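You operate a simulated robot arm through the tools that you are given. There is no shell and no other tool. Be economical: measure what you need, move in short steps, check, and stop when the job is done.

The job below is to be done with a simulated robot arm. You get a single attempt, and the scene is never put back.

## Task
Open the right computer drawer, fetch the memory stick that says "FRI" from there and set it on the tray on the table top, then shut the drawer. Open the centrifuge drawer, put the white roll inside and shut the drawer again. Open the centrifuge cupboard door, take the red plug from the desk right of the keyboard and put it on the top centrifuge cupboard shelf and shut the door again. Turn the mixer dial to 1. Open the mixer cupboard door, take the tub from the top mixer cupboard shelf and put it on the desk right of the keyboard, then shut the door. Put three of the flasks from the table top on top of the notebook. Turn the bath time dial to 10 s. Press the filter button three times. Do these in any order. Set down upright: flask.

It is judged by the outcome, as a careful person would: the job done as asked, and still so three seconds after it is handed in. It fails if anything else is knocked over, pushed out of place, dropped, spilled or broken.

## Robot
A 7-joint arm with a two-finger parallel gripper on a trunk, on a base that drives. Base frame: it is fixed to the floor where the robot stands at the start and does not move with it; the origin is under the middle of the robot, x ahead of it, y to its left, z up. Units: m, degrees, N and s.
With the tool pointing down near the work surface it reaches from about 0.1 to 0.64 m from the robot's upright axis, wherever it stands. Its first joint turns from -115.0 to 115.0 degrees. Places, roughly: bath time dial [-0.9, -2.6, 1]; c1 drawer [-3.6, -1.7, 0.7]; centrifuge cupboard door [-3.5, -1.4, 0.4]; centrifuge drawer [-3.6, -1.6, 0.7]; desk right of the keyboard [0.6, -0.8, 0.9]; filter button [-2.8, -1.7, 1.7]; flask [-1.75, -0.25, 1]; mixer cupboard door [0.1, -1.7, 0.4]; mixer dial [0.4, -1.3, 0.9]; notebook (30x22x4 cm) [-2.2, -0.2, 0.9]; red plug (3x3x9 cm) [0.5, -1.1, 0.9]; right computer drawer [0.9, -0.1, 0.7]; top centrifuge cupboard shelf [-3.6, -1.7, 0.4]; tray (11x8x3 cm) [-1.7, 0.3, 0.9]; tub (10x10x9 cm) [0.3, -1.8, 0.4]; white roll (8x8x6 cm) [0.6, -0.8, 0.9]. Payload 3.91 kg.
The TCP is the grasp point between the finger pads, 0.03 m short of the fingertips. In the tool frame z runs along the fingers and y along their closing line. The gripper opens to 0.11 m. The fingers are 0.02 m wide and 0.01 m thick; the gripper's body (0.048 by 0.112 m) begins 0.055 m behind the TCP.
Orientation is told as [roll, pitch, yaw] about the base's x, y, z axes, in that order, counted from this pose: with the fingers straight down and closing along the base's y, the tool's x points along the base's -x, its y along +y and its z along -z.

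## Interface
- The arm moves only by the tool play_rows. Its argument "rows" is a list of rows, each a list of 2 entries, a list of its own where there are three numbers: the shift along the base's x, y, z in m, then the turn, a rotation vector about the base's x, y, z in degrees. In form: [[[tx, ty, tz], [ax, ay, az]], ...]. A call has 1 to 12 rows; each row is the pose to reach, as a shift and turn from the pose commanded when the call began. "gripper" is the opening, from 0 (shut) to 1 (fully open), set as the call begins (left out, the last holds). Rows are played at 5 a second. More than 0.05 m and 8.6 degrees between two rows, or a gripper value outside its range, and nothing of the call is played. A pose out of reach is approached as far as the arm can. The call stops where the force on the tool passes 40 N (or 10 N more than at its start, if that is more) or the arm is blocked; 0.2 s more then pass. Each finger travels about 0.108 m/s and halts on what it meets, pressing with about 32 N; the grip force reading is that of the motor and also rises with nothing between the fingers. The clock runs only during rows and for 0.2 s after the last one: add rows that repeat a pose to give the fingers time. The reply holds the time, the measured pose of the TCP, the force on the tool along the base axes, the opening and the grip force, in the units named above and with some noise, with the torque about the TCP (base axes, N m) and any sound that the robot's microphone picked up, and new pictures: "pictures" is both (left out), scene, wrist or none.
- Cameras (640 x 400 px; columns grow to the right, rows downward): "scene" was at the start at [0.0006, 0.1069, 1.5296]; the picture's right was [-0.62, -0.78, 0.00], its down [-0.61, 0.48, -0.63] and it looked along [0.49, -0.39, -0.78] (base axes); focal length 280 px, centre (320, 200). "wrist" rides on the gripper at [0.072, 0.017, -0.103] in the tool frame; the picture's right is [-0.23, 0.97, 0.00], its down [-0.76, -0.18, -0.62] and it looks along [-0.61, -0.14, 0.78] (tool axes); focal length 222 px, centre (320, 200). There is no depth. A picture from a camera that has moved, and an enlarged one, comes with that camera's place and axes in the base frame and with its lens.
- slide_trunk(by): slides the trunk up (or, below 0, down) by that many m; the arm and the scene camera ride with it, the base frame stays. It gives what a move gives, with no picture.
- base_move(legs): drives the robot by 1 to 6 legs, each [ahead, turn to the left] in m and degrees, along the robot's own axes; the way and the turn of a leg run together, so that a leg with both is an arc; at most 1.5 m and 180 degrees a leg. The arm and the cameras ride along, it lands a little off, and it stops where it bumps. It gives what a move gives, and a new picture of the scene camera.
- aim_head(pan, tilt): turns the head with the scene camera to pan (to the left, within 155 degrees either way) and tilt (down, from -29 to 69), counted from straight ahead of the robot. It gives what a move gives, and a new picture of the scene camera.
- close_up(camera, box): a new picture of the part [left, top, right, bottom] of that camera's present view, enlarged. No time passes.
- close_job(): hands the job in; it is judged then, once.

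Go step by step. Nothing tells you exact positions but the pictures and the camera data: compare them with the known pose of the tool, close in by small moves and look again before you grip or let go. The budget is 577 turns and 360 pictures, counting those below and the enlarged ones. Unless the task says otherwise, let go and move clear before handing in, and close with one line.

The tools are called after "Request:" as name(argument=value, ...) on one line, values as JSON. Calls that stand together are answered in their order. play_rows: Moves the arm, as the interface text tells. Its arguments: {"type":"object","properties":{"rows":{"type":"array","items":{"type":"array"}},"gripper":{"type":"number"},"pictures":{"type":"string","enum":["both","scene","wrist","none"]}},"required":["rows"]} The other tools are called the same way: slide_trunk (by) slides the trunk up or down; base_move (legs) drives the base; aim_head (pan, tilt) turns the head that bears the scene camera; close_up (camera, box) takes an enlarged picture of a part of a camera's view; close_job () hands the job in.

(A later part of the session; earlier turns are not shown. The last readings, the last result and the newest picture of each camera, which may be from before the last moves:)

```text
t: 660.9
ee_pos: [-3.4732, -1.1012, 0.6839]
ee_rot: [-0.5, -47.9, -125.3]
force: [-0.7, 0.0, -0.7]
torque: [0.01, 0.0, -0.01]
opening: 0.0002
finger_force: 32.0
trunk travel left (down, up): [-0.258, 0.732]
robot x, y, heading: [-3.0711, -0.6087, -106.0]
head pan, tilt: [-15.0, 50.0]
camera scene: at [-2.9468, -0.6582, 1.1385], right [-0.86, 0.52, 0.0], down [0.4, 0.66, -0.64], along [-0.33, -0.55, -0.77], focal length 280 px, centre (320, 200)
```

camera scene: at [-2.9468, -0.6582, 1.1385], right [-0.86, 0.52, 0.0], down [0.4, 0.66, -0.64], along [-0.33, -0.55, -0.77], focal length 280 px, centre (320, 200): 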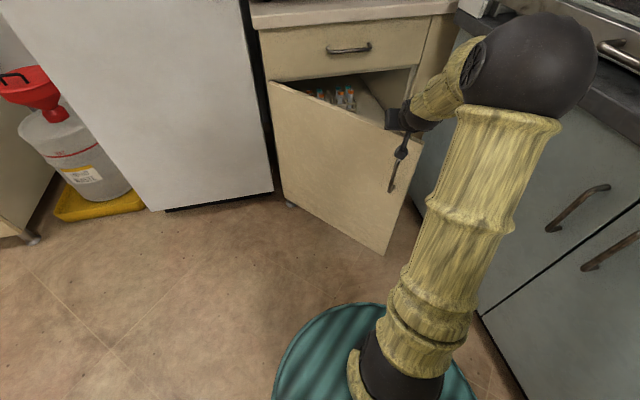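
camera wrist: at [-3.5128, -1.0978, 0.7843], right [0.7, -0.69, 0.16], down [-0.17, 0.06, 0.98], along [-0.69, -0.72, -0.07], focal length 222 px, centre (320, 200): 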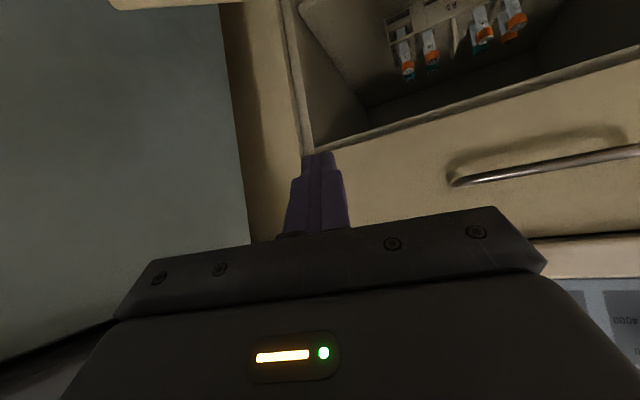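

Request:
play_rows(rows=[[[0.017, 0.0075, 0], [0, 0, 0]], [[0.0345, 0.0143, 0], [0, 0, 0]], [[0.052, 0.02, 0], [0, 0, 0]], [[0.07, 0.0255, 0], [0, 0, 0]], [[0.088, 0.03, 0], [0, 0, 0]], [[0.1064, 0.0335, 0], [0, 0, 0]], [[0.125, 0.0362, 0], [0, 0, 0]], [[0.1433, 0.0384, 0], [0, 0, 0]]], pictures="scene")

```text
t: 662.7
ee_pos: [-3.3334, -1.0639, 0.6838]
ee_rot: [-0.7, -47.9, -125.3]
force: [0.0, 0.7, -0.3]
torque: [-0.01, -0.01, 0.03]
opening: 0.0002
finger_force: 31.9
trunk travel left (down, up): [-0.258, 0.732]
robot x, y, heading: [-3.0706, -0.6112, -106.0]
head pan, tilt: [-15.0, 50.0]
camera scene: at [-2.9467, -0.6582, 1.1385], right [-0.86, 0.52, 0.0], down [0.4, 0.66, -0.64], along [-0.33, -0.55, -0.77], focal length 280 px, centre (320, 200)
```

scene: 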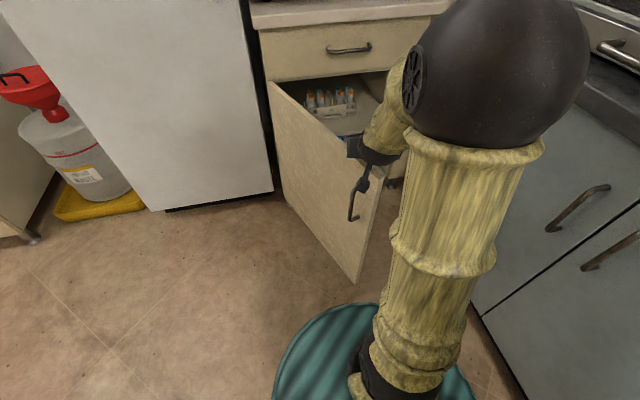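

The door is about 65° open. A small base turn to the left will push it further.

Request:
base_move(legs=[[0, 12]])

```text
t: 663.9
ee_pos: [-3.2325, -1.1085, 0.6846]
ee_rot: [-0.5, -47.9, -113.1]
force: [0.3, 0.3, 0.5]
torque: [0.0, -0.02, -0.01]
opening: 0.0
finger_force: 32.1
trunk travel left (down, up): [-0.258, 0.732]
robot x, y, heading: [-3.0694, -0.6095, -94.0]
head pan, tilt: [-15.0, 50.0]
camera scene: at [-2.9387, -0.6312, 1.1385], right [-0.95, 0.33, 0.0], down [0.25, 0.72, -0.64], along [-0.21, -0.61, -0.77], focal length 280 px, centre (320, 200)
```

scene: 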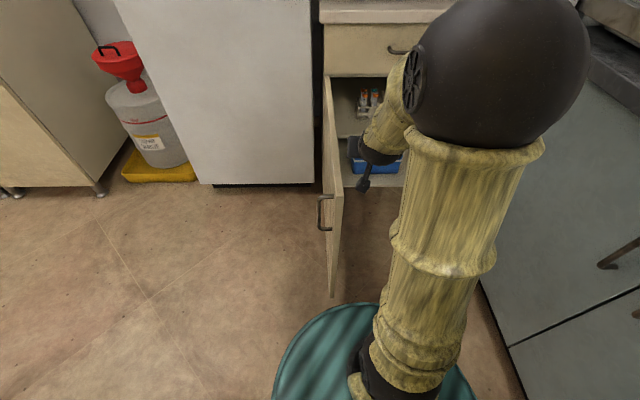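

The door stands at about 90°. I'll raise the arm clear, then go fetch the red plug.

Request:
play_rows(rows=[[[-0.01, 0.0, 0.04], [0, 0, 0]], [[-0.02, 0.0, 0.08], [0, 0, 0]], [[-0.03, 0.0, 0.12], [0, 0, 0]], [[-0.04, 0.0, 0.15], [0, 0, 0]]], gripper=0.4, pictures="none")

Request:
slide_trunk(by=0.35)

Request:
aim_head(pan=-20, tilt=55)

```text
t: 664.9
ee_pos: [-3.2738, -1.1083, 0.8345]
ee_rot: [-0.3, -47.9, -113.5]
force: [-0.8, -0.1, 0.0]
torque: [-0.01, -0.02, 0.05]
opening: 0.0439
finger_force: 0.1
trunk travel left (down, up): [-0.258, 0.732]
robot x, y, heading: [-3.0696, -0.6085, -94.1]
head pan, tilt: [-15.0, 50.0]
```

```text
t: 668.3
ee_pos: [-3.2722, -1.11, 1.1843]
ee_rot: [-0.5, -47.9, -113.2]
force: [-0.4, -0.8, 0.1]
torque: [-0.03, 0.04, 0.02]
opening: 0.0439
finger_force: 0.1
trunk travel left (down, up): [-0.608, 0.382]
robot x, y, heading: [-3.0701, -0.6106, -94.1]
head pan, tilt: [-15.0, 50.0]
```

```text
t: 668.9
ee_pos: [-3.2726, -1.1092, 1.1843]
ee_rot: [-0.6, -47.9, -113.2]
force: [-0.3, 0.2, 0.4]
torque: [0.01, 0.01, 0.03]
opening: 0.0438
finger_force: 0.1
trunk travel left (down, up): [-0.608, 0.382]
robot x, y, heading: [-3.0702, -0.6091, -94.1]
head pan, tilt: [-20.0, 55.0]
camera scene: at [-2.9429, -0.6243, 1.482], right [-0.91, 0.41, 0.0], down [0.33, 0.75, -0.57], along [-0.23, -0.52, -0.82], focal length 280 px, centre (320, 200)
```

scene: 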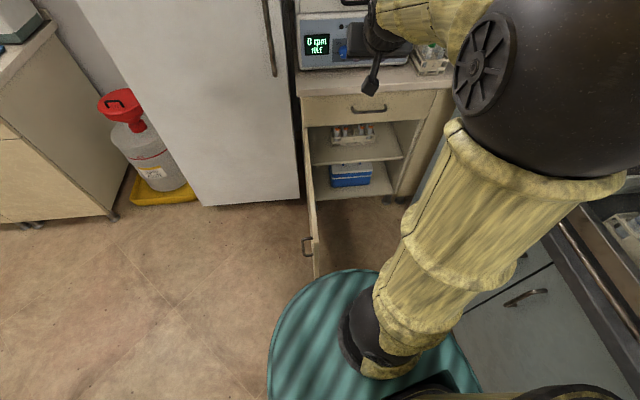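

Request:
base_move(legs=[[-0.08, 0], [0, 48.8], [0.66, 0], [0, 34.4], [1.324, 0], [0, 15.7]])

Request:
base_move(legs=[[1.2, 0], [0, 23.2]])

Request:
aim_head(pan=-20, tilt=45)

```text
t: 671.8
ee_pos: [-2.8995, -1.0428, 1.1829]
ee_rot: [-0.5, -47.9, -73.3]
force: [0.7, 0.7, -0.7]
torque: [-0.02, 0.0, 0.01]
opening: 0.044
finger_force: 0.0
trunk travel left (down, up): [-0.608, 0.382]
robot x, y, heading: [-3.0639, -0.5287, -54.0]
head pan, tilt: [-20.0, 55.0]
stopped in leg 2: the robot was blocked; the commanded pose is now the measured one
camera scene: at [-2.956, -0.4587, 1.482], right [-0.96, -0.27, 0.0], down [-0.22, 0.79, -0.57], along [0.16, -0.55, -0.82], focal length 280 px, centre (320, 200)
```

scene: 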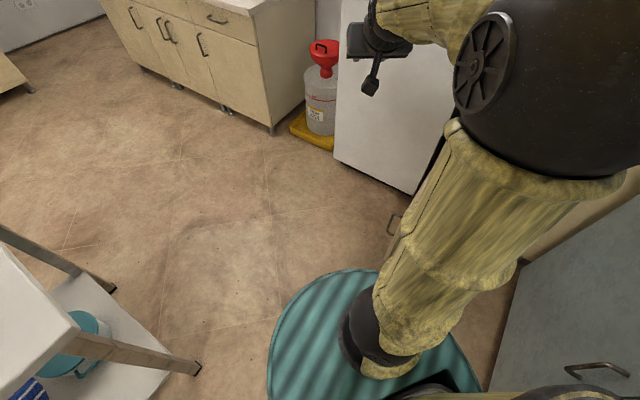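

```text
t: 679.1
ee_pos: [-2.0, -1.9177, 1.184]
ee_rot: [-0.6, -48.0, -50.2]
force: [-0.4, -0.1, 0.6]
torque: [-0.04, 0.0, -0.02]
opening: 0.0438
finger_force: 0.1
trunk travel left (down, up): [-0.608, 0.382]
robot x, y, heading: [-2.3531, -1.5112, -31.0]
head pan, tilt: [-20.0, 55.0]
camera scene: at [-2.2813, -1.4036, 1.482], right [-0.78, -0.63, 0.0], down [-0.52, 0.64, -0.57], along [0.36, -0.45, -0.82], focal length 280 px, centre (320, 200)
```

scene: 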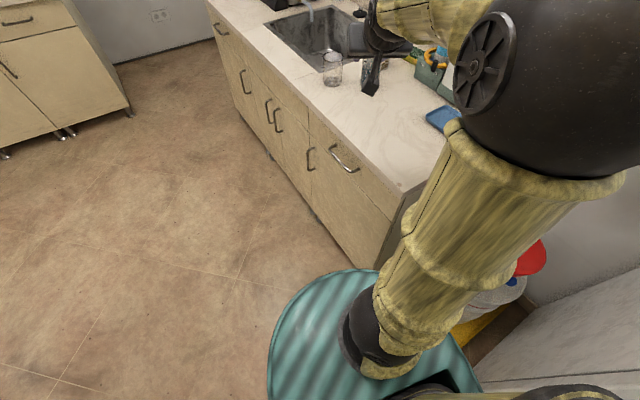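

```text
t: 679.9
ee_pos: [-2.0002, -1.9178, 1.184]
ee_rot: [-0.5, -47.9, -50.2]
force: [0.6, -0.6, -0.6]
torque: [0.02, -0.03, -0.02]
opening: 0.0443
finger_force: 0.1
trunk travel left (down, up): [-0.608, 0.382]
robot x, y, heading: [-2.3554, -1.5085, -30.8]
head pan, tilt: [-20.0, 45.0]
camera scene: at [-2.2755, -1.4108, 1.4954], right [-0.78, -0.63, 0.0], down [-0.45, 0.55, -0.71], along [0.45, -0.55, -0.71], focal length 280 px, centre (320, 200)
```

scene: 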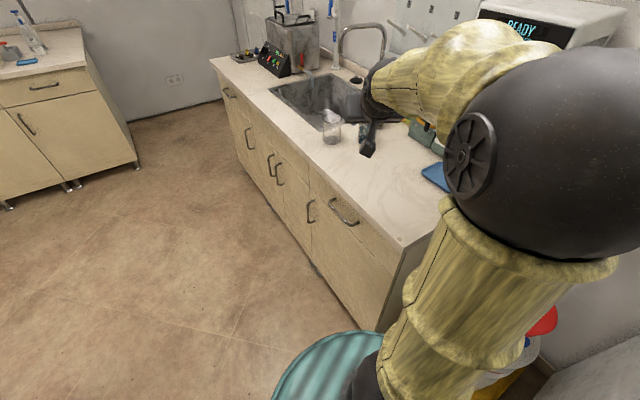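

The first leg was blocked and the second ran from a different heading, so I'm now near the sink bench with nothing touched. I'll turn carefully towards open floor, one move at a time.

Request:
base_move(legs=[[0, 45]])

```text
t: 681.7
ee_pos: [-1.8572, -1.7216, 1.1834]
ee_rot: [-0.5, -47.9, -24.2]
force: [0.0, 0.2, -0.3]
torque: [0.02, -0.01, 0.0]
opening: 0.0438
finger_force: 0.0
trunk travel left (down, up): [-0.608, 0.382]
robot x, y, heading: [-2.3562, -1.5115, -5.2]
head pan, tilt: [-20.0, 45.0]
stopped in leg 1: the robot was blocked; the commanded pose is now the measured one
camera scene: at [-2.3256, -1.3868, 1.4955], right [-0.43, -0.91, 0.0], down [-0.64, 0.3, -0.71], along [0.64, -0.3, -0.71], focal length 280 px, centre (320, 200)
```

scene: 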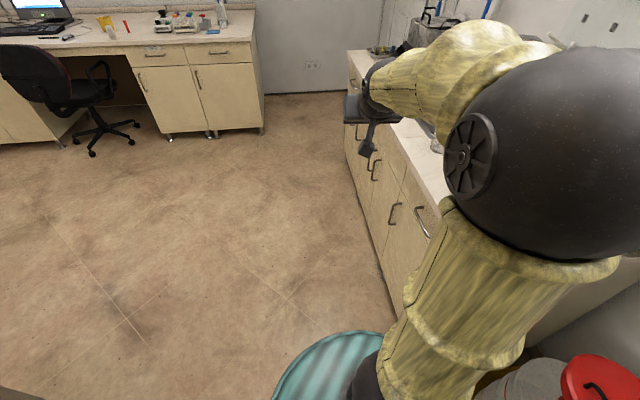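

Request:
base_move(legs=[[0.25, 6]])

```text
t: 683.5
ee_pos: [-1.5882, -1.6793, 1.1843]
ee_rot: [-0.5, -48.0, -18.3]
force: [0.3, -0.5, 0.3]
torque: [0.03, 0.01, 0.01]
opening: 0.0442
finger_force: 0.0
trunk travel left (down, up): [-0.608, 0.382]
robot x, y, heading: [-2.1073, -1.5204, 0.8]
head pan, tilt: [-20.0, 45.0]
camera scene: at [-2.0879, -1.3942, 1.4954], right [-0.33, -0.94, 0.0], down [-0.67, 0.23, -0.71], along [0.67, -0.23, -0.71], focal length 280 px, centre (320, 200)
```

scene: 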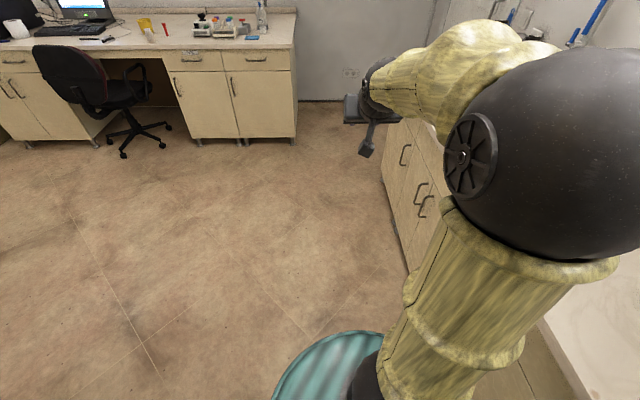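

I'm free. I'll glance back at the waste can to make sure it's undisturbed.

Request:
base_move(legs=[[0.5, 12]])

Request:
aim_head(pan=-150, tilt=30)

```text
t: 686.5
ee_pos: [-1.0689, -1.5057, 1.1846]
ee_rot: [-0.5, -48.0, -6.2]
force: [-0.6, 0.1, 0.5]
torque: [-0.01, -0.03, -0.01]
opening: 0.0441
finger_force: 0.0
trunk travel left (down, up): [-0.608, 0.382]
robot x, y, heading: [-1.6047, -1.4628, 12.6]
head pan, tilt: [-20.0, 45.0]
camera scene: at [-1.6175, -1.3347, 1.4954], right [-0.13, -0.99, 0.0], down [-0.7, 0.09, -0.71], along [0.7, -0.09, -0.71], focal length 280 px, centre (320, 200)
```

scene: 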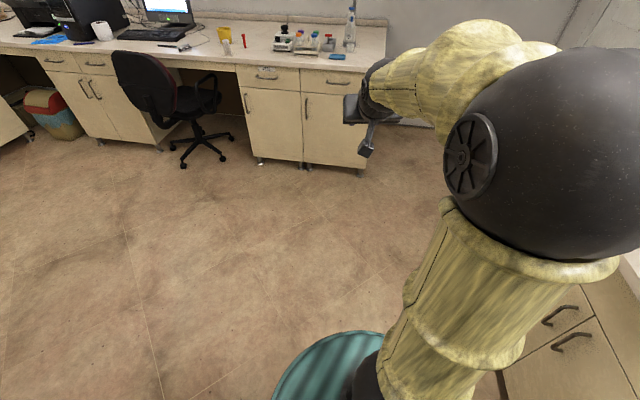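

```text
t: 688.6
ee_pos: [-1.0697, -1.5072, 1.1843]
ee_rot: [-0.5, -47.9, -6.1]
force: [-0.2, 0.3, 0.1]
torque: [0.01, 0.01, 0.02]
opening: 0.0438
finger_force: 0.0
trunk travel left (down, up): [-0.608, 0.382]
robot x, y, heading: [-1.6078, -1.4627, 12.8]
head pan, tilt: [-150.0, 30.0]
camera scene: at [-1.765, -1.386, 1.5181], right [-0.68, 0.73, 0.0], down [0.37, 0.34, -0.87], along [-0.64, -0.59, -0.5], focal length 280 px, centre (320, 200)
```

scene: 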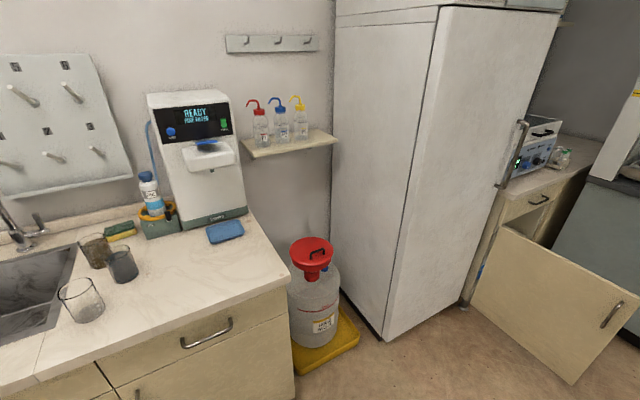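

All fine there: the can stands as before and the cupboard door is still open. On to the red plug.

Request:
base_move(legs=[[1.5, -1], [0, 16]])

Request:
aim_head(pan=-15, tilt=45)

```text
t: 696.9
ee_pos: [0.3994, -1.085, 1.1855]
ee_rot: [-0.6, -47.9, 7.0]
force: [0.2, 0.0, -0.4]
torque: [0.0, 0.01, 0.01]
opening: 0.0443
finger_force: 0.1
trunk travel left (down, up): [-0.608, 0.382]
robot x, y, heading: [-0.1365, -1.161, 26.3]
head pan, tilt: [-150.0, 30.0]
camera scene: at [-0.3057, -1.1273, 1.5181], right [-0.83, 0.56, 0.0], down [0.28, 0.41, -0.87], along [-0.48, -0.72, -0.5], focal length 280 px, centre (320, 200)
```

scene: 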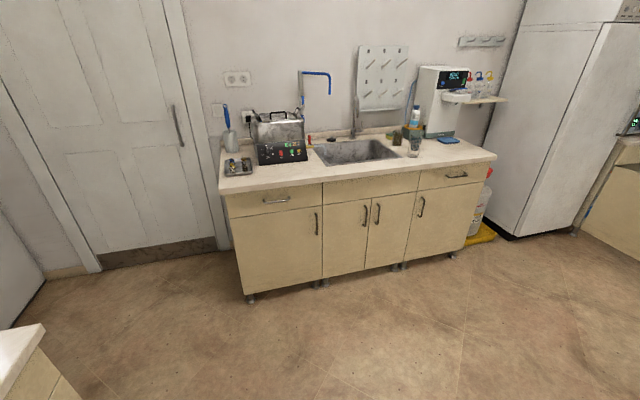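

```text
t: 699.1
ee_pos: [0.3984, -1.0857, 1.1843]
ee_rot: [-0.6, -47.9, 7.1]
force: [-0.7, -0.7, -0.1]
torque: [-0.01, 0.01, -0.01]
opening: 0.0436
finger_force: 0.1
trunk travel left (down, up): [-0.608, 0.382]
robot x, y, heading: [-0.1331, -1.1628, 26.2]
head pan, tilt: [-15.0, 45.0]
camera scene: at [-0.1754, -1.0367, 1.4955], right [0.19, -0.98, 0.0], down [-0.69, -0.14, -0.71], along [0.69, 0.14, -0.71], focal length 280 px, centre (320, 200)
```

scene: 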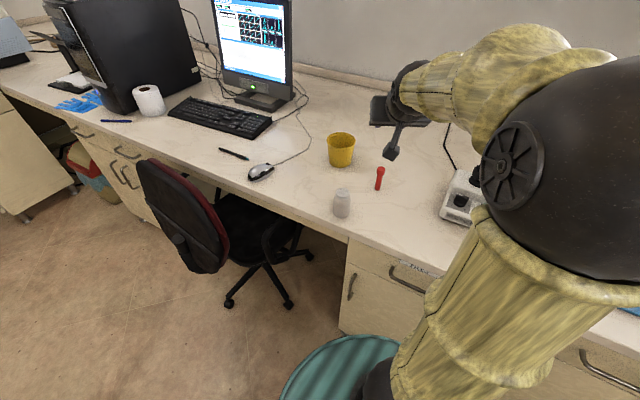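

Request:
slide_trunk(by=-0.05)

Request:
play_rows(rows=[[[0.005, -0.005, -0.03], [0.3, -2.2, 0]], [[0.009, -0.009, -0.065], [0.6, -4.5, 0]], [[0.013, -0.013, -0.1], [0.9, -6.7, 0]], [[0.017, -0.016, -0.135], [1.1, -8.9, 0]]], gripper=0.6, pictures="wrist")

```text
t: 700.0
ee_pos: [0.3996, -1.0866, 1.1344]
ee_rot: [-0.4, -47.8, 7.0]
force: [-0.5, -0.5, 0.5]
torque: [0.0, -0.01, -0.01]
opening: 0.0442
finger_force: 0.0
trunk travel left (down, up): [-0.558, 0.432]
robot x, y, heading: [-0.1324, -1.1663, 26.0]
head pan, tilt: [-15.0, 45.0]
```

```text
t: 701.2
ee_pos: [0.3798, -1.072, 0.9638]
ee_rot: [-6.8, -43.7, 30.0]
force: [0.1, -0.1, -0.9]
torque: [-0.01, -0.01, -0.01]
opening: 0.0665
finger_force: 0.0
out of reach, approached as far as the arm can: row 2, 3
trunk travel left (down, up): [-0.558, 0.432]
robot x, y, heading: [-0.1369, -1.1662, 26.0]
head pan, tilt: [-15.0, 45.0]
stopped in row 4: the arm was blocked; the commanded pose is now the measured one
camera wrist: at [0.2592, -1.1071, 0.9871], right [-0.27, 0.96, 0.07], down [0.14, -0.03, 0.99], along [0.95, 0.28, -0.13], focal length 222 px, centre (320, 200)
```

wrist: 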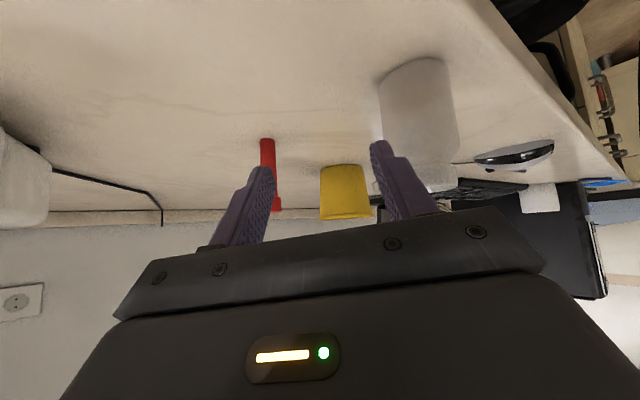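

The arm folded too tight again. I'll back the base straight away to let it extend.

Request:
base_move(legs=[[-0.16, 0]])

Request:
play_rows(rows=[[[0.01, -0.003, 0.03], [0, 0, -4]], [[0.02, -0.006, 0.06], [0, 0, -8]], [[0.04, -0.009, 0.08], [0, 0, -12]], [[0.06, -0.012, 0.09], [0, 0, -16]], [[0.08, -0.014, 0.09], [0, 0, -20]]], pictures="both")

```text
t: 702.6
ee_pos: [0.2358, -1.1449, 0.9644]
ee_rot: [-6.9, -43.8, 29.7]
force: [-0.4, -0.2, 1.0]
torque: [0.0, 0.0, -0.01]
opening: 0.0663
finger_force: 0.2
trunk travel left (down, up): [-0.558, 0.432]
robot x, y, heading: [-0.2812, -1.236, 26.0]
head pan, tilt: [-15.0, 45.0]
camera scene: at [-0.3198, -1.1072, 1.4455], right [0.19, -0.98, 0.0], down [-0.69, -0.13, -0.71], along [0.69, 0.13, -0.71], focal length 280 px, centre (320, 200)
```

scene: 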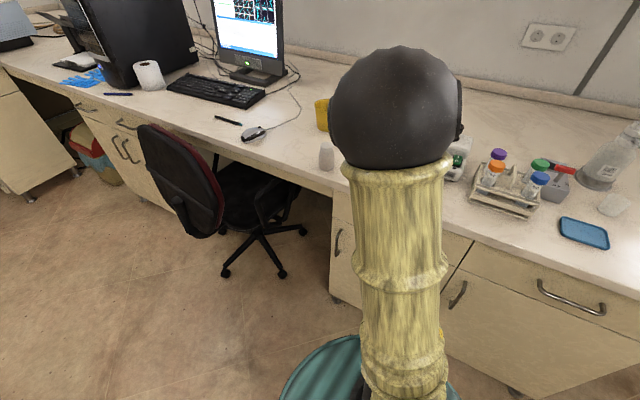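

```text
t: 703.8
ee_pos: [0.3164, -1.1583, 1.0536]
ee_rot: [-6.9, -43.9, 9.8]
force: [0.2, 0.1, -0.3]
torque: [0.01, 0.01, -0.01]
opening: 0.066
finger_force: 0.2
trunk travel left (down, up): [-0.558, 0.432]
robot x, y, heading: [-0.2808, -1.2332, 25.9]
head pan, tilt: [-15.0, 45.0]
camera scene: at [-0.3191, -1.1068, 1.4454], right [0.19, -0.98, 0.0], down [-0.69, -0.13, -0.71], along [0.69, 0.13, -0.71], focal length 280 px, centre (320, 200)
camera wrist: at [0.1908, -1.1496, 1.077], right [0.08, 0.99, 0.07], down [0.12, -0.08, 0.99], along [0.99, -0.07, -0.13], focal length 222 px, centre (320, 200)
```

scene: 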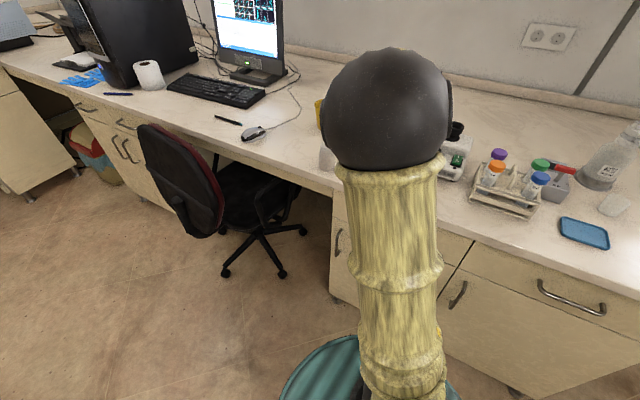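
wrist: 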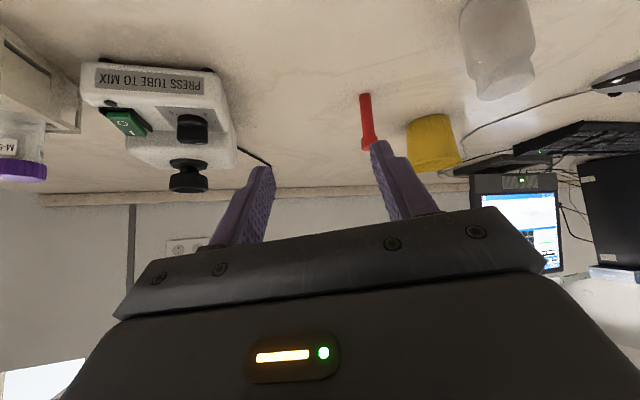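

Request:
play_rows(rows=[[[0.025, 0.013, 0.0], [1.5, -3.1, 1.45]], [[0.05, 0.026, -0.01], [3, -6.2, 2.9]], [[0.075, 0.039, -0.03], [4.5, -9.3, 4.3]], [[0.1, 0.052, -0.055], [5.9, -12.3, 5.8]]], pictures="wrist")

```text
t: 704.8
ee_pos: [0.4167, -1.1075, 0.9975]
ee_rot: [-1.2, -57.0, 11.3]
force: [0.0, -0.6, -0.7]
torque: [-0.01, -0.02, 0.06]
opening: 0.066
finger_force: 0.0
trunk travel left (down, up): [-0.558, 0.432]
robot x, y, heading: [-0.2783, -1.237, 26.0]
head pan, tilt: [-15.0, 45.0]
camera wrist: at [0.2896, -1.1123, 0.9942], right [-0.05, 0.98, 0.18], down [-0.08, -0.18, 0.98], along [1.0, 0.04, 0.09], focal length 222 px, centre (320, 200)
```

wrist: 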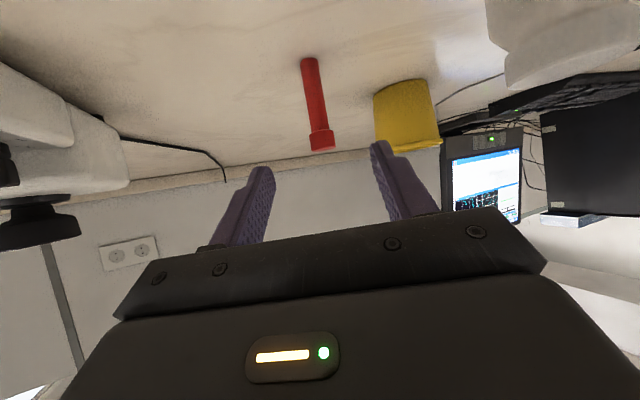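

Request:
play_rows(rows=[[[0.03, 0.005, -0.022], [0, 0, 0]], [[0.06, 0.0105, -0.044], [0, 0, 0]], [[0.085, 0.0145, -0.062], [0, 0, 0]], [[0.094, 0.016, -0.069], [0, 0, 0]]], pictures="wrist")

```text
t: 705.8
ee_pos: [0.5094, -1.0912, 0.9289]
ee_rot: [-1.4, -56.9, 11.4]
force: [0.8, -0.6, -0.6]
torque: [0.0, 0.0, 0.02]
opening: 0.0658
finger_force: 0.0
trunk travel left (down, up): [-0.558, 0.432]
robot x, y, heading: [-0.278, -1.2379, 25.9]
head pan, tilt: [-15.0, 45.0]
camera wrist: at [0.3831, -1.096, 0.9247], right [-0.05, 0.98, 0.18], down [-0.08, -0.18, 0.98], along [1.0, 0.04, 0.08], focal length 222 px, centre (320, 200)
```

wrist: 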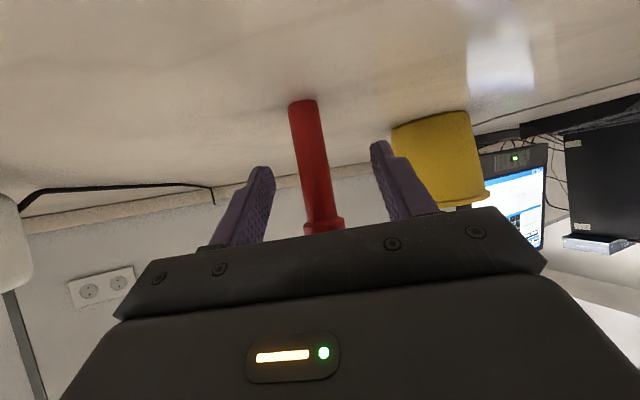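

Request:
play_rows(rows=[[[0.006, 0.001, -0.002], [0, 0, 0]], [[0.006, 0.001, -0.002], [0, 0, 0]]], pictures="none")

Request:
play_rows(rows=[[[0, 0, 0], [0, 0, 0]], [[0, 0, 0], [0, 0, 0]], [[0, 0, 0], [0, 0, 0]], [[0, 0, 0], [0, 0, 0]]], gripper=0, pictures="wrist")

```text
t: 706.4
ee_pos: [0.5156, -1.0895, 0.9258]
ee_rot: [-1.4, -57.0, 11.4]
force: [-0.1, 0.6, 0.3]
torque: [-0.02, 0.0, 0.01]
opening: 0.066
finger_force: 0.1
trunk travel left (down, up): [-0.558, 0.432]
robot x, y, heading: [-0.2802, -1.2343, 26.0]
head pan, tilt: [-15.0, 45.0]
```

```text
t: 707.4
ee_pos: [0.5148, -1.0897, 0.9263]
ee_rot: [-1.3, -56.8, 11.4]
force: [-0.5, -0.8, 0.7]
torque: [0.01, -0.01, 0.01]
opening: 0.0148
finger_force: 32.2
trunk travel left (down, up): [-0.558, 0.432]
robot x, y, heading: [-0.2816, -1.238, 25.7]
head pan, tilt: [-15.0, 45.0]
camera wrist: at [0.3884, -1.0949, 0.9233], right [-0.05, 0.98, 0.18], down [-0.08, -0.18, 0.98], along [1.0, 0.04, 0.08], focal length 222 px, centre (320, 200)
```

wrist: 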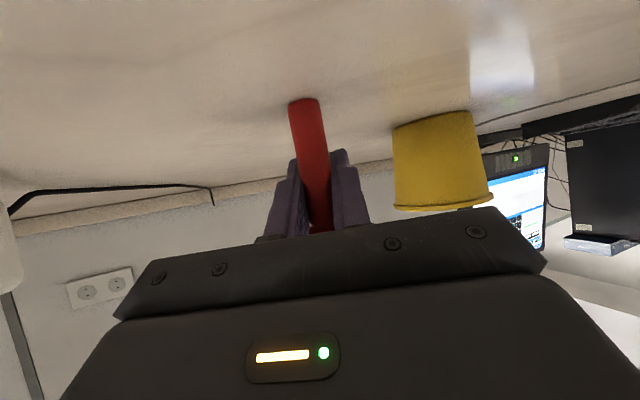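

The plug is gripped. I'll lift it straight up and pull in a little.

Request:
play_rows(rows=[[[0, 0, 0.03], [0, 0, 0]], [[0, 0, 0.07], [0, 0, 0]], [[0, 0, 0.11], [0, 0, 0]], [[0, 0, 0.15], [0, 0, 0]], [[-0.03, -0.006, 0.18], [0, 0, 0]], [[-0.065, -0.013, 0.2], [0, 0, 0]], [[-0.1, -0.02, 0.21], [0, 0, 0]], [[-0.135, -0.027, 0.21], [0, 0, 0]]], pictures="wrist")

Request:
aim_head(pan=0, tilt=69)

```text
t: 709.2
ee_pos: [0.3786, -1.1175, 1.1383]
ee_rot: [-1.3, -57.0, 11.4]
force: [-0.7, -0.3, 0.8]
torque: [0.01, -0.01, -0.01]
opening: 0.0148
finger_force: 31.9
trunk travel left (down, up): [-0.558, 0.432]
robot x, y, heading: [-0.2788, -1.2341, 26.0]
head pan, tilt: [-15.0, 45.0]
camera wrist: at [0.2524, -1.122, 1.1342], right [-0.05, 0.98, 0.18], down [-0.08, -0.18, 0.98], along [1.0, 0.04, 0.09], focal length 222 px, centre (320, 200)
```

wrist: 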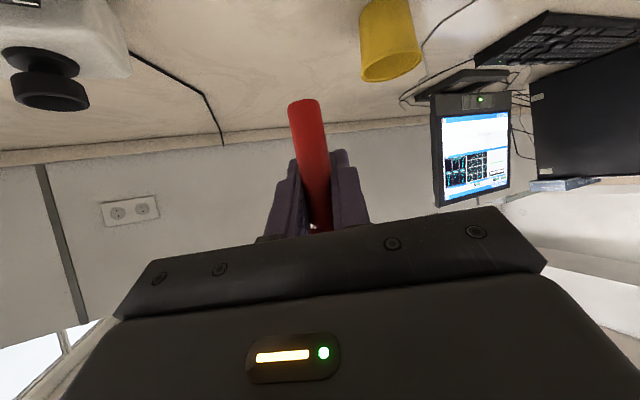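

```text
t: 710.1
ee_pos: [0.3808, -1.1165, 1.1367]
ee_rot: [-1.5, -56.9, 11.5]
force: [0.0, 0.0, -0.2]
torque: [0.02, 0.0, 0.0]
opening: 0.0145
finger_force: 32.0
trunk travel left (down, up): [-0.558, 0.432]
robot x, y, heading: [-0.2791, -1.2346, 25.9]
head pan, tilt: [0.0, 68.8]
camera scene: at [-0.3489, -1.098, 1.4166], right [0.44, -0.9, 0.0], down [-0.84, -0.41, -0.36], along [0.33, 0.16, -0.93], focal length 280 px, centre (320, 200)
```

scene: 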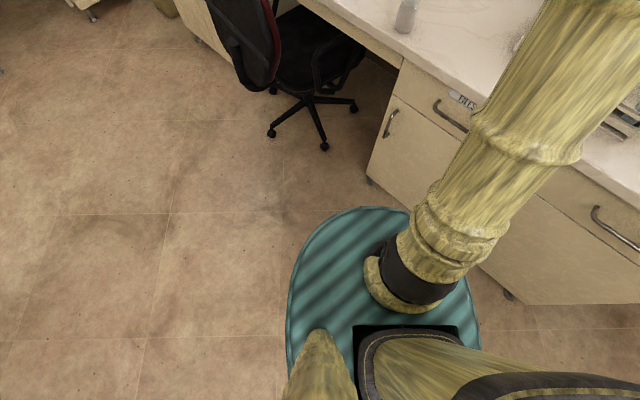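

I worked out from the earlier bumps that my base is roughly 0.7 x 0.6 m. I'll take a route with room for that, one checked stage at a time.

Request:
base_move(legs=[[-0.1, 0], [0, 157.6], [0.93, 0], [0, -19.2], [1.298, 0]])

```text
t: 729.4
ee_pos: [-3.1316, -0.631, 1.137]
ee_rot: [-1.4, -56.9, 150.0]
force: [-1.0, 0.2, -1.3]
torque: [0.0, 0.0, 0.0]
opening: 0.0157
finger_force: 32.3
trunk travel left (down, up): [-0.558, 0.432]
robot x, y, heading: [-2.5582, -0.9774, 164.2]
head pan, tilt: [0.0, 68.8]
camera scene: at [-2.5947, -1.1259, 1.4166], right [0.27, 0.96, 0.0], down [0.9, -0.25, -0.36], along [-0.35, 0.1, -0.93], focal length 280 px, centre (320, 200)
```

scene: 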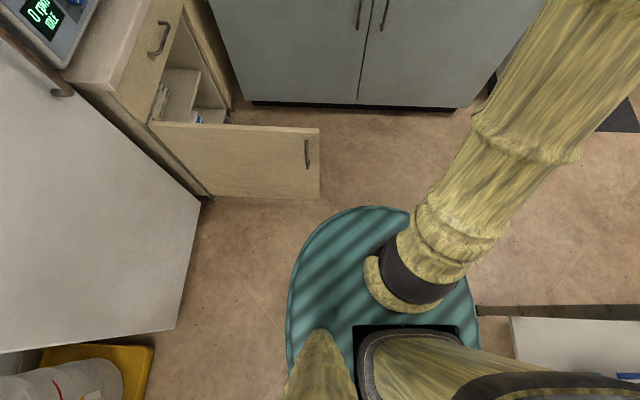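

A very good view: the door is at exactly 90°. I need it opened wider, so I'll go round to the north side and push it from the inside with the side of a finger.

Request:
base_move(legs=[[0, -30.4], [0.7, 0]])

```text
t: 734.7
ee_pos: [-3.3758, 0.1039, 1.1378]
ee_rot: [-1.4, -56.9, 120.4]
force: [-0.5, -0.1, -0.5]
torque: [0.01, -0.02, -0.04]
opening: 0.0158
finger_force: 31.7
trunk travel left (down, up): [-0.558, 0.432]
robot x, y, heading: [-3.0491, -0.4819, 134.8]
head pan, tilt: [0.0, 68.8]
camera scene: at [-3.1526, -0.5906, 1.4166], right [0.71, 0.71, 0.0], down [0.66, -0.66, -0.36], along [-0.26, 0.26, -0.93], focal length 280 px, centre (320, 200)
```

scene: 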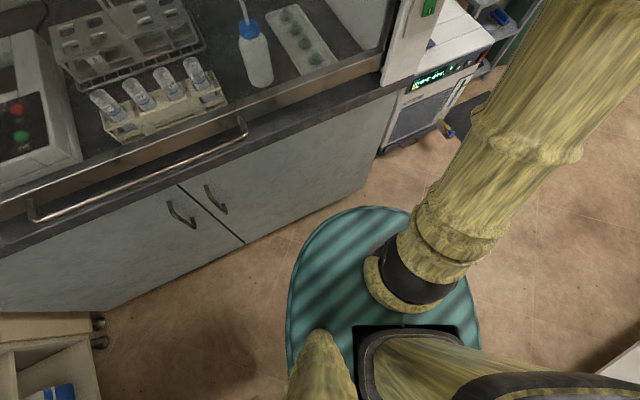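

Turning left would sweep the arm into the hood, so I'll pull it in and turn right instead.

Request:
play_rows(rows=[[[0.02, -0.036, 0.01], [0, 0, 0]], [[0.04, -0.072, 0.02], [0, 0, 0]], [[0.06, -0.108, 0.02], [0, 0, 0]]], pictures="none")

Request:
base_move(legs=[[0, -120], [0, -121]])

```text
t: 735.5
ee_pos: [-3.3134, -0.005, 1.1573]
ee_rot: [-1.4, -57.0, 120.4]
force: [-0.1, -0.1, -1.0]
torque: [0.01, 0.01, -0.01]
opening: 0.016
finger_force: 31.9
trunk travel left (down, up): [-0.558, 0.432]
robot x, y, heading: [-3.045, -0.4857, 134.8]
head pan, tilt: [0.0, 68.8]
```

```text
t: 741.0
ee_pos: [-2.5005, -0.4895, 1.1583]
ee_rot: [-1.5, -57.0, 0.3]
force: [0.3, 0.1, 0.0]
torque: [0.03, -0.03, 0.0]
opening: 0.0158
finger_force: 32.3
trunk travel left (down, up): [-0.558, 0.432]
robot x, y, heading: [-3.0485, -0.4797, 14.8]
head pan, tilt: [0.0, 68.8]
stopped in leg 1: the robot was blocked; the commanded pose is now the measured one
camera scene: at [-3.0898, -0.3332, 1.4166], right [0.26, -0.97, 0.0], down [-0.9, -0.24, -0.36], along [0.35, 0.09, -0.93], focal length 280 px, centre (320, 200)
```

scene: 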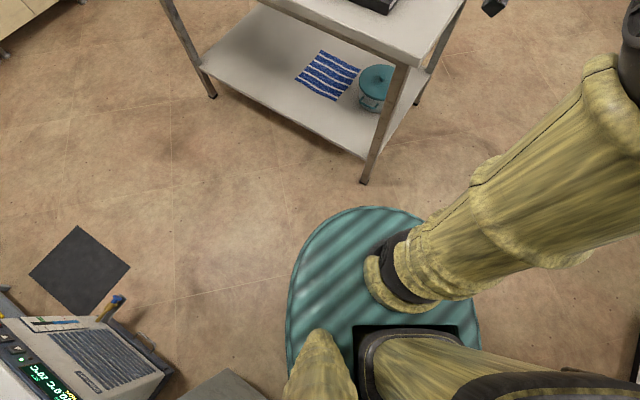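

The base's rear corner just met the hood cabinet. I'll move a little towards the table for clearance, then finish turning.

Request:
base_move(legs=[[0.06, 0], [0, -121]])

```text
t: 747.0
ee_pos: [-3.2857, -0.927, 1.1568]
ee_rot: [-1.4, -57.0, -121.4]
force: [-0.3, 0.6, 0.1]
torque: [0.02, 0.02, 0.02]
opening: 0.016
finger_force: 32.5
trunk travel left (down, up): [-0.558, 0.432]
robot x, y, heading: [-2.9884, -0.4656, -106.8]
head pan, tilt: [0.0, 68.8]
camera scene: at [-2.8412, -0.5057, 1.4166], right [-0.96, 0.29, 0.0], down [0.27, 0.89, -0.36], along [-0.11, -0.35, -0.93], focal length 280 px, centre (320, 200)
```

scene: 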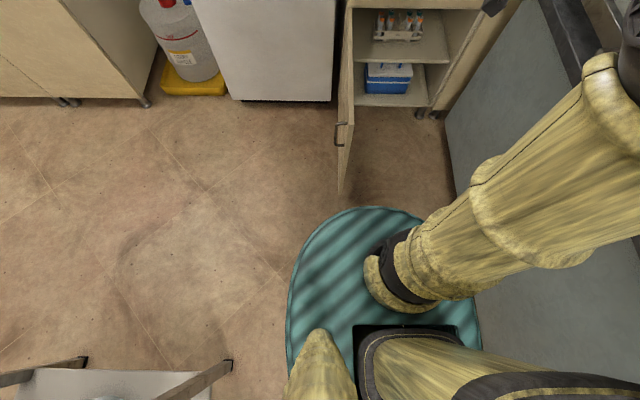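

Good view, with the door edge-on. I'll lower the trunk and put the fingertips just inside the door's edge.

Request:
slide_trunk(by=-0.3)

Request:
play_rows(rows=[[[0.02, -0.03, 0.0], [0, 0, 4]], [[0.045, -0.06, 0.0], [0, 0, 8]], [[0.07, -0.09, -0.01], [0, 0, 12]], [[0.092, -0.123, -0.03], [0, 0, 13]], [[0.092, -0.123, -0.07], [0, 0, 13]]], pictures="both")

```text
t: 750.0
ee_pos: [-3.2855, -0.9264, 0.8569]
ee_rot: [-1.5, -57.0, -121.4]
force: [0.4, -0.2, 0.7]
torque: [0.02, 0.04, 0.03]
opening: 0.0161
finger_force: 32.0
trunk travel left (down, up): [-0.258, 0.732]
robot x, y, heading: [-2.9922, -0.4642, -106.9]
head pan, tilt: [0.0, 68.8]
```

```text
t: 751.2
ee_pos: [-3.1931, -1.0504, 0.7863]
ee_rot: [-1.4, -57.0, -108.4]
force: [0.3, 0.8, 0.7]
torque: [0.02, 0.03, -0.01]
opening: 0.0161
finger_force: 31.6
trunk travel left (down, up): [-0.258, 0.732]
robot x, y, heading: [-2.9888, -0.4668, -107.0]
head pan, tilt: [0.0, 68.8]
camera scene: at [-2.8411, -0.5055, 1.1166], right [-0.96, 0.29, 0.0], down [0.27, 0.89, -0.36], along [-0.11, -0.35, -0.93], focal length 280 px, centre (320, 200)
camera wrist: at [-3.1352, -0.9364, 0.7829], right [0.88, -0.44, 0.18], down [-0.12, 0.16, 0.98], along [-0.46, -0.88, 0.09], focal length 222 px, centre (320, 200)
```

scene: 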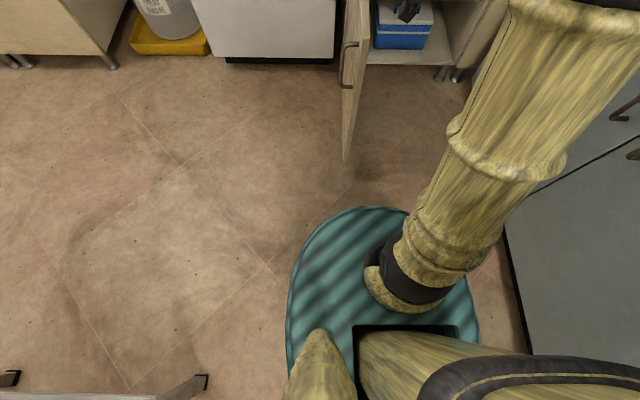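
wrist: 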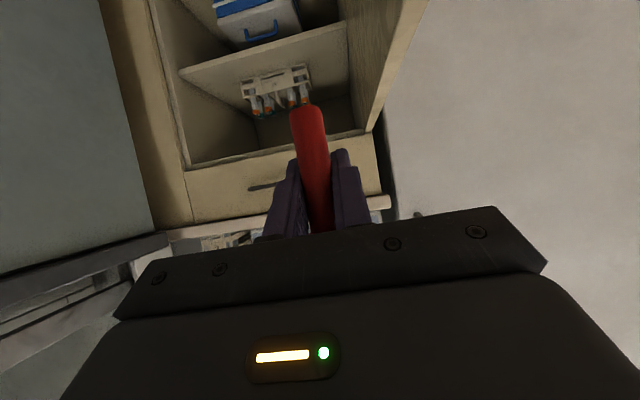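

Request:
play_rows(rows=[[[0, 0, -0.04], [0, 0, 0]], [[0, 0, -0.08], [0, 0, 0]], [[0.01, -0.001, -0.098], [0, 0, 0]], [[0.0317, -0.006, -0.098], [0, 0, 1]], [[0.0465, -0.01, -0.098], [0, 0, 2]], [[0.0615, -0.0144, -0.098], [0, 0, 3]], [[0.076, -0.019, -0.098], [0, 0, 4]], [[0.0908, -0.0244, -0.098], [0, 0, 5]], [[0.105, -0.03, -0.098], [0, 0, 6]], [[0.1192, -0.0365, -0.098], [0, 0, 7]], [[0.133, -0.043, -0.098], [0, 0, 8]]], pictures="both")

```text
t: 753.5
ee_pos: [-3.081, -1.0844, 0.6885]
ee_rot: [-1.4, -56.7, -102.4]
force: [-4.5, 4.3, 1.9]
torque: [-0.06, 0.02, -0.12]
opening: 0.0161
finger_force: 32.2
trunk travel left (down, up): [-0.258, 0.732]
robot x, y, heading: [-2.9874, -0.4674, -107.1]
head pan, tilt: [0.0, 68.8]
stopped in row 11: the force on the tool passed its limit (the readings are from after the stop); the commanded pose is now the measured one
camera scene: at [-2.8418, -0.5055, 1.1167], right [-0.96, 0.29, 0.0], down [0.27, 0.89, -0.36], along [-0.11, -0.35, -0.93], focal length 280 px, centre (320, 200)
camera wrist: at [-3.0343, -0.9658, 0.6847], right [0.92, -0.35, 0.18], down [-0.14, 0.14, 0.98], along [-0.37, -0.93, 0.08], focal length 222 px, centre (320, 200)
```

scene: 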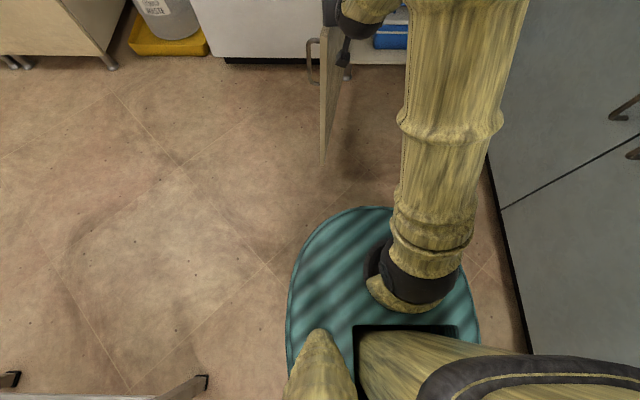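
wrist: 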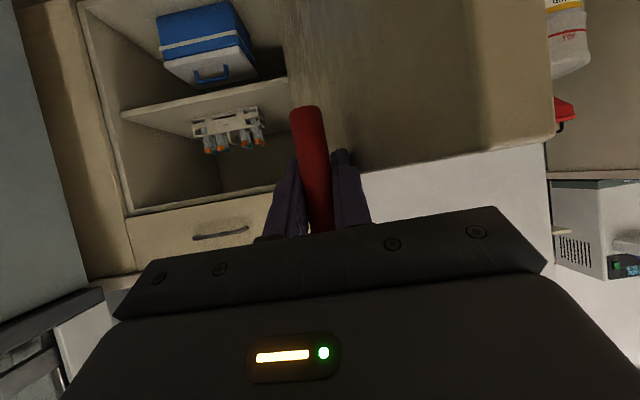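

The door is at its stop, about 97° open. I'll lift the hand clear, then inch forward so the shelf comes within reach.

Request:
play_rows(rows=[[[-0.02, 0.0, 0.03], [0, 0, -2]], [[-0.04, 0.0, 0.07], [0, 0, -4]], [[-0.07, 0.02, 0.1], [0, 0, -6]], [[-0.1, 0.05, 0.1], [0, 0, -8]], [[-0.12, 0.09, 0.1], [0, 0, -10]]], pictures="none")

Request:
aim_head(pan=-10, tilt=50)

```text
t: 754.7
ee_pos: [-3.1986, -0.9956, 0.7866]
ee_rot: [-1.4, -56.7, -112.2]
force: [0.6, -0.7, -0.7]
torque: [0.0, 0.03, -0.01]
opening: 0.0161
finger_force: 32.2
trunk travel left (down, up): [-0.258, 0.732]
robot x, y, heading: [-2.9895, -0.4636, -106.9]
head pan, tilt: [0.0, 68.8]
```

```text
t: 755.6
ee_pos: [-3.1987, -0.9961, 0.7868]
ee_rot: [-1.5, -56.6, -112.2]
force: [1.3, -0.2, -0.3]
torque: [0.0, 0.02, 0.01]
opening: 0.0158
finger_force: 31.7
trunk travel left (down, up): [-0.258, 0.732]
robot x, y, heading: [-2.9905, -0.4662, -107.0]
head pan, tilt: [-10.0, 50.0]
camera scene: at [-2.8599, -0.5211, 1.1385], right [-0.89, 0.45, 0.0], down [0.35, 0.68, -0.64], along [-0.29, -0.57, -0.77], focal length 280 px, centre (320, 200)
```

scene: 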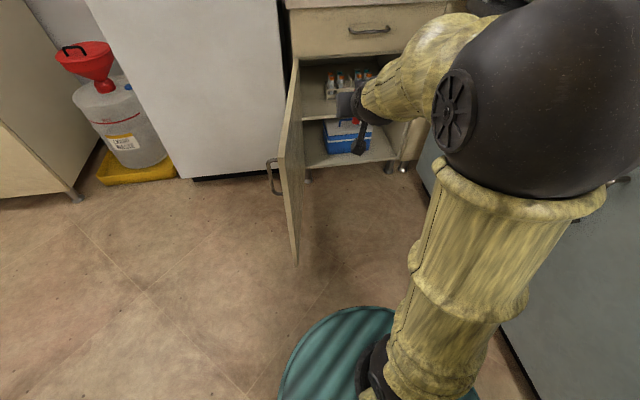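

Request:
base_move(legs=[[0.19, 0]])

```text
t: 757.1
ee_pos: [-3.2544, -1.1778, 0.7869]
ee_rot: [-1.4, -56.7, -112.1]
force: [-0.2, 0.2, -0.4]
torque: [0.01, 0.02, -0.02]
opening: 0.0161
finger_force: 32.2
trunk travel left (down, up): [-0.258, 0.732]
robot x, y, heading: [-3.0476, -0.6464, -107.0]
head pan, tilt: [-10.0, 50.0]
camera scene: at [-2.9157, -0.7026, 1.1385], right [-0.89, 0.46, 0.0], down [0.35, 0.68, -0.64], along [-0.29, -0.57, -0.77], focal length 280 px, centre (320, 200)
```

scene: 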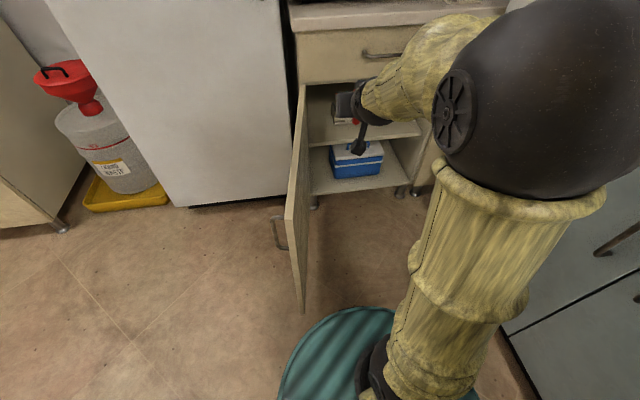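

Request:
slide_trunk(by=-0.1)

Request:
play_rows(rows=[[[-0.02, -0.02, -0.035], [0, 0, 0]], [[-0.045, -0.045, -0.065], [0, 0, 0]], [[-0.07, -0.07, -0.095], [0, 0, 0]], [[-0.095, -0.095, -0.12], [0, 0, 0]], [[-0.12, -0.125, -0.145], [0, 0, 0]], [[-0.146, -0.152, -0.157], [0, 0, 0]]], pictures="both")

```text
t: 758.4
ee_pos: [-3.255, -1.1772, 0.687]
ee_rot: [-1.4, -56.6, -112.2]
force: [0.6, 0.8, 0.0]
torque: [-0.02, 0.0, 0.01]
opening: 0.0162
finger_force: 31.9
trunk travel left (down, up): [-0.158, 0.832]
robot x, y, heading: [-3.0479, -0.6467, -106.9]
head pan, tilt: [-10.0, 50.0]
```

```text
t: 759.8
ee_pos: [-3.3995, -1.3293, 0.5294]
ee_rot: [-1.4, -56.7, -112.2]
force: [0.7, -0.2, 0.3]
torque: [0.0, -0.03, -0.02]
opening: 0.0161
finger_force: 31.8
trunk travel left (down, up): [-0.158, 0.832]
robot x, y, heading: [-3.0449, -0.6512, -106.7]
head pan, tilt: [-10.0, 50.0]
camera scene: at [-2.9156, -0.7025, 1.0385], right [-0.89, 0.46, 0.0], down [0.35, 0.68, -0.64], along [-0.29, -0.57, -0.77], focal length 280 px, centre (320, 200)
camera wrist: at [-3.3351, -1.2185, 0.5268], right [0.85, -0.5, 0.18], down [-0.11, 0.16, 0.98], along [-0.52, -0.85, 0.08], focal length 222 px, centre (320, 200)
```

scene: 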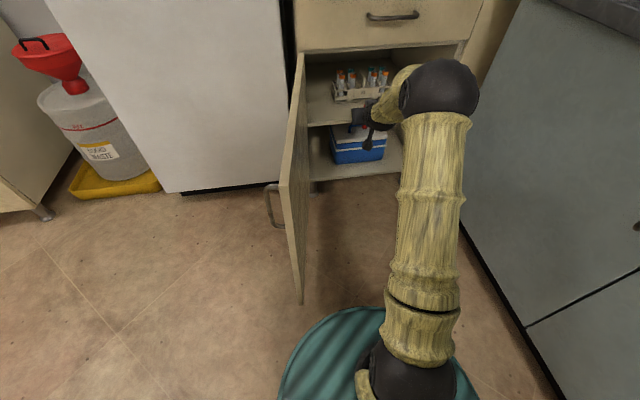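
wrist: 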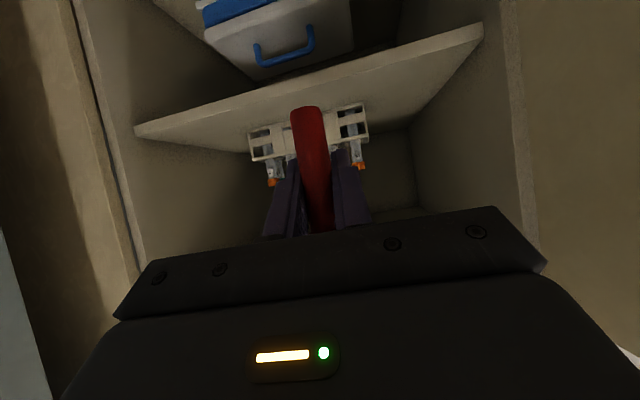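

The shelf edge is at about z 0.42, and the rack sits 22 cm deep, leaving free space in front. I'll move the plug in over the shelf.

Request:
play_rows(rows=[[[-0.015, -0.03, -0.005], [0, 0, 0]], [[-0.03, -0.06, -0.01], [0, 0, 0]], [[-0.045, -0.09, -0.015], [0, 0, 0]], [[-0.06, -0.118, -0.02], [0, 0, 0]], [[-0.075, -0.146, -0.025], [0, 0, 0]]], pictures="both")

```text
t: 761.0
ee_pos: [-3.4778, -1.4733, 0.509]
ee_rot: [-1.5, -56.7, -112.1]
force: [-2.8, 0.8, 10.6]
torque: [0.56, -0.36, 0.16]
opening: 0.0162
finger_force: 32.0
trunk travel left (down, up): [-0.158, 0.832]
robot x, y, heading: [-3.0446, -0.6472, -106.9]
head pan, tilt: [-10.0, 50.0]
camera scene: at [-2.9155, -0.701, 1.0386], right [-0.89, 0.46, 0.0], down [0.35, 0.68, -0.64], along [-0.29, -0.57, -0.77], focal length 280 px, centre (320, 200)
camera wrist: at [-3.4111, -1.3634, 0.5058], right [0.85, -0.5, 0.18], down [-0.11, 0.16, 0.98], along [-0.52, -0.85, 0.08], focal length 222 px, centre (320, 200)
```

scene: 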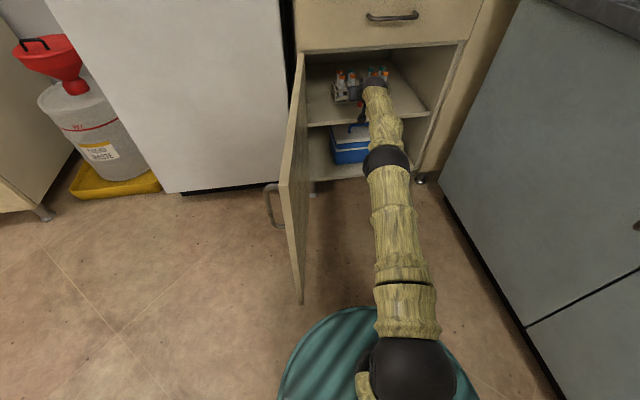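
wrist: 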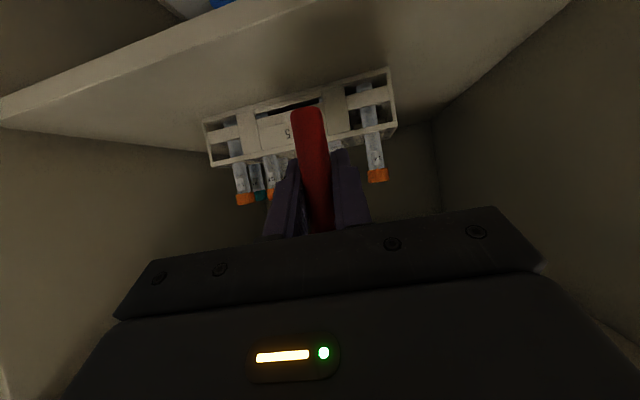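

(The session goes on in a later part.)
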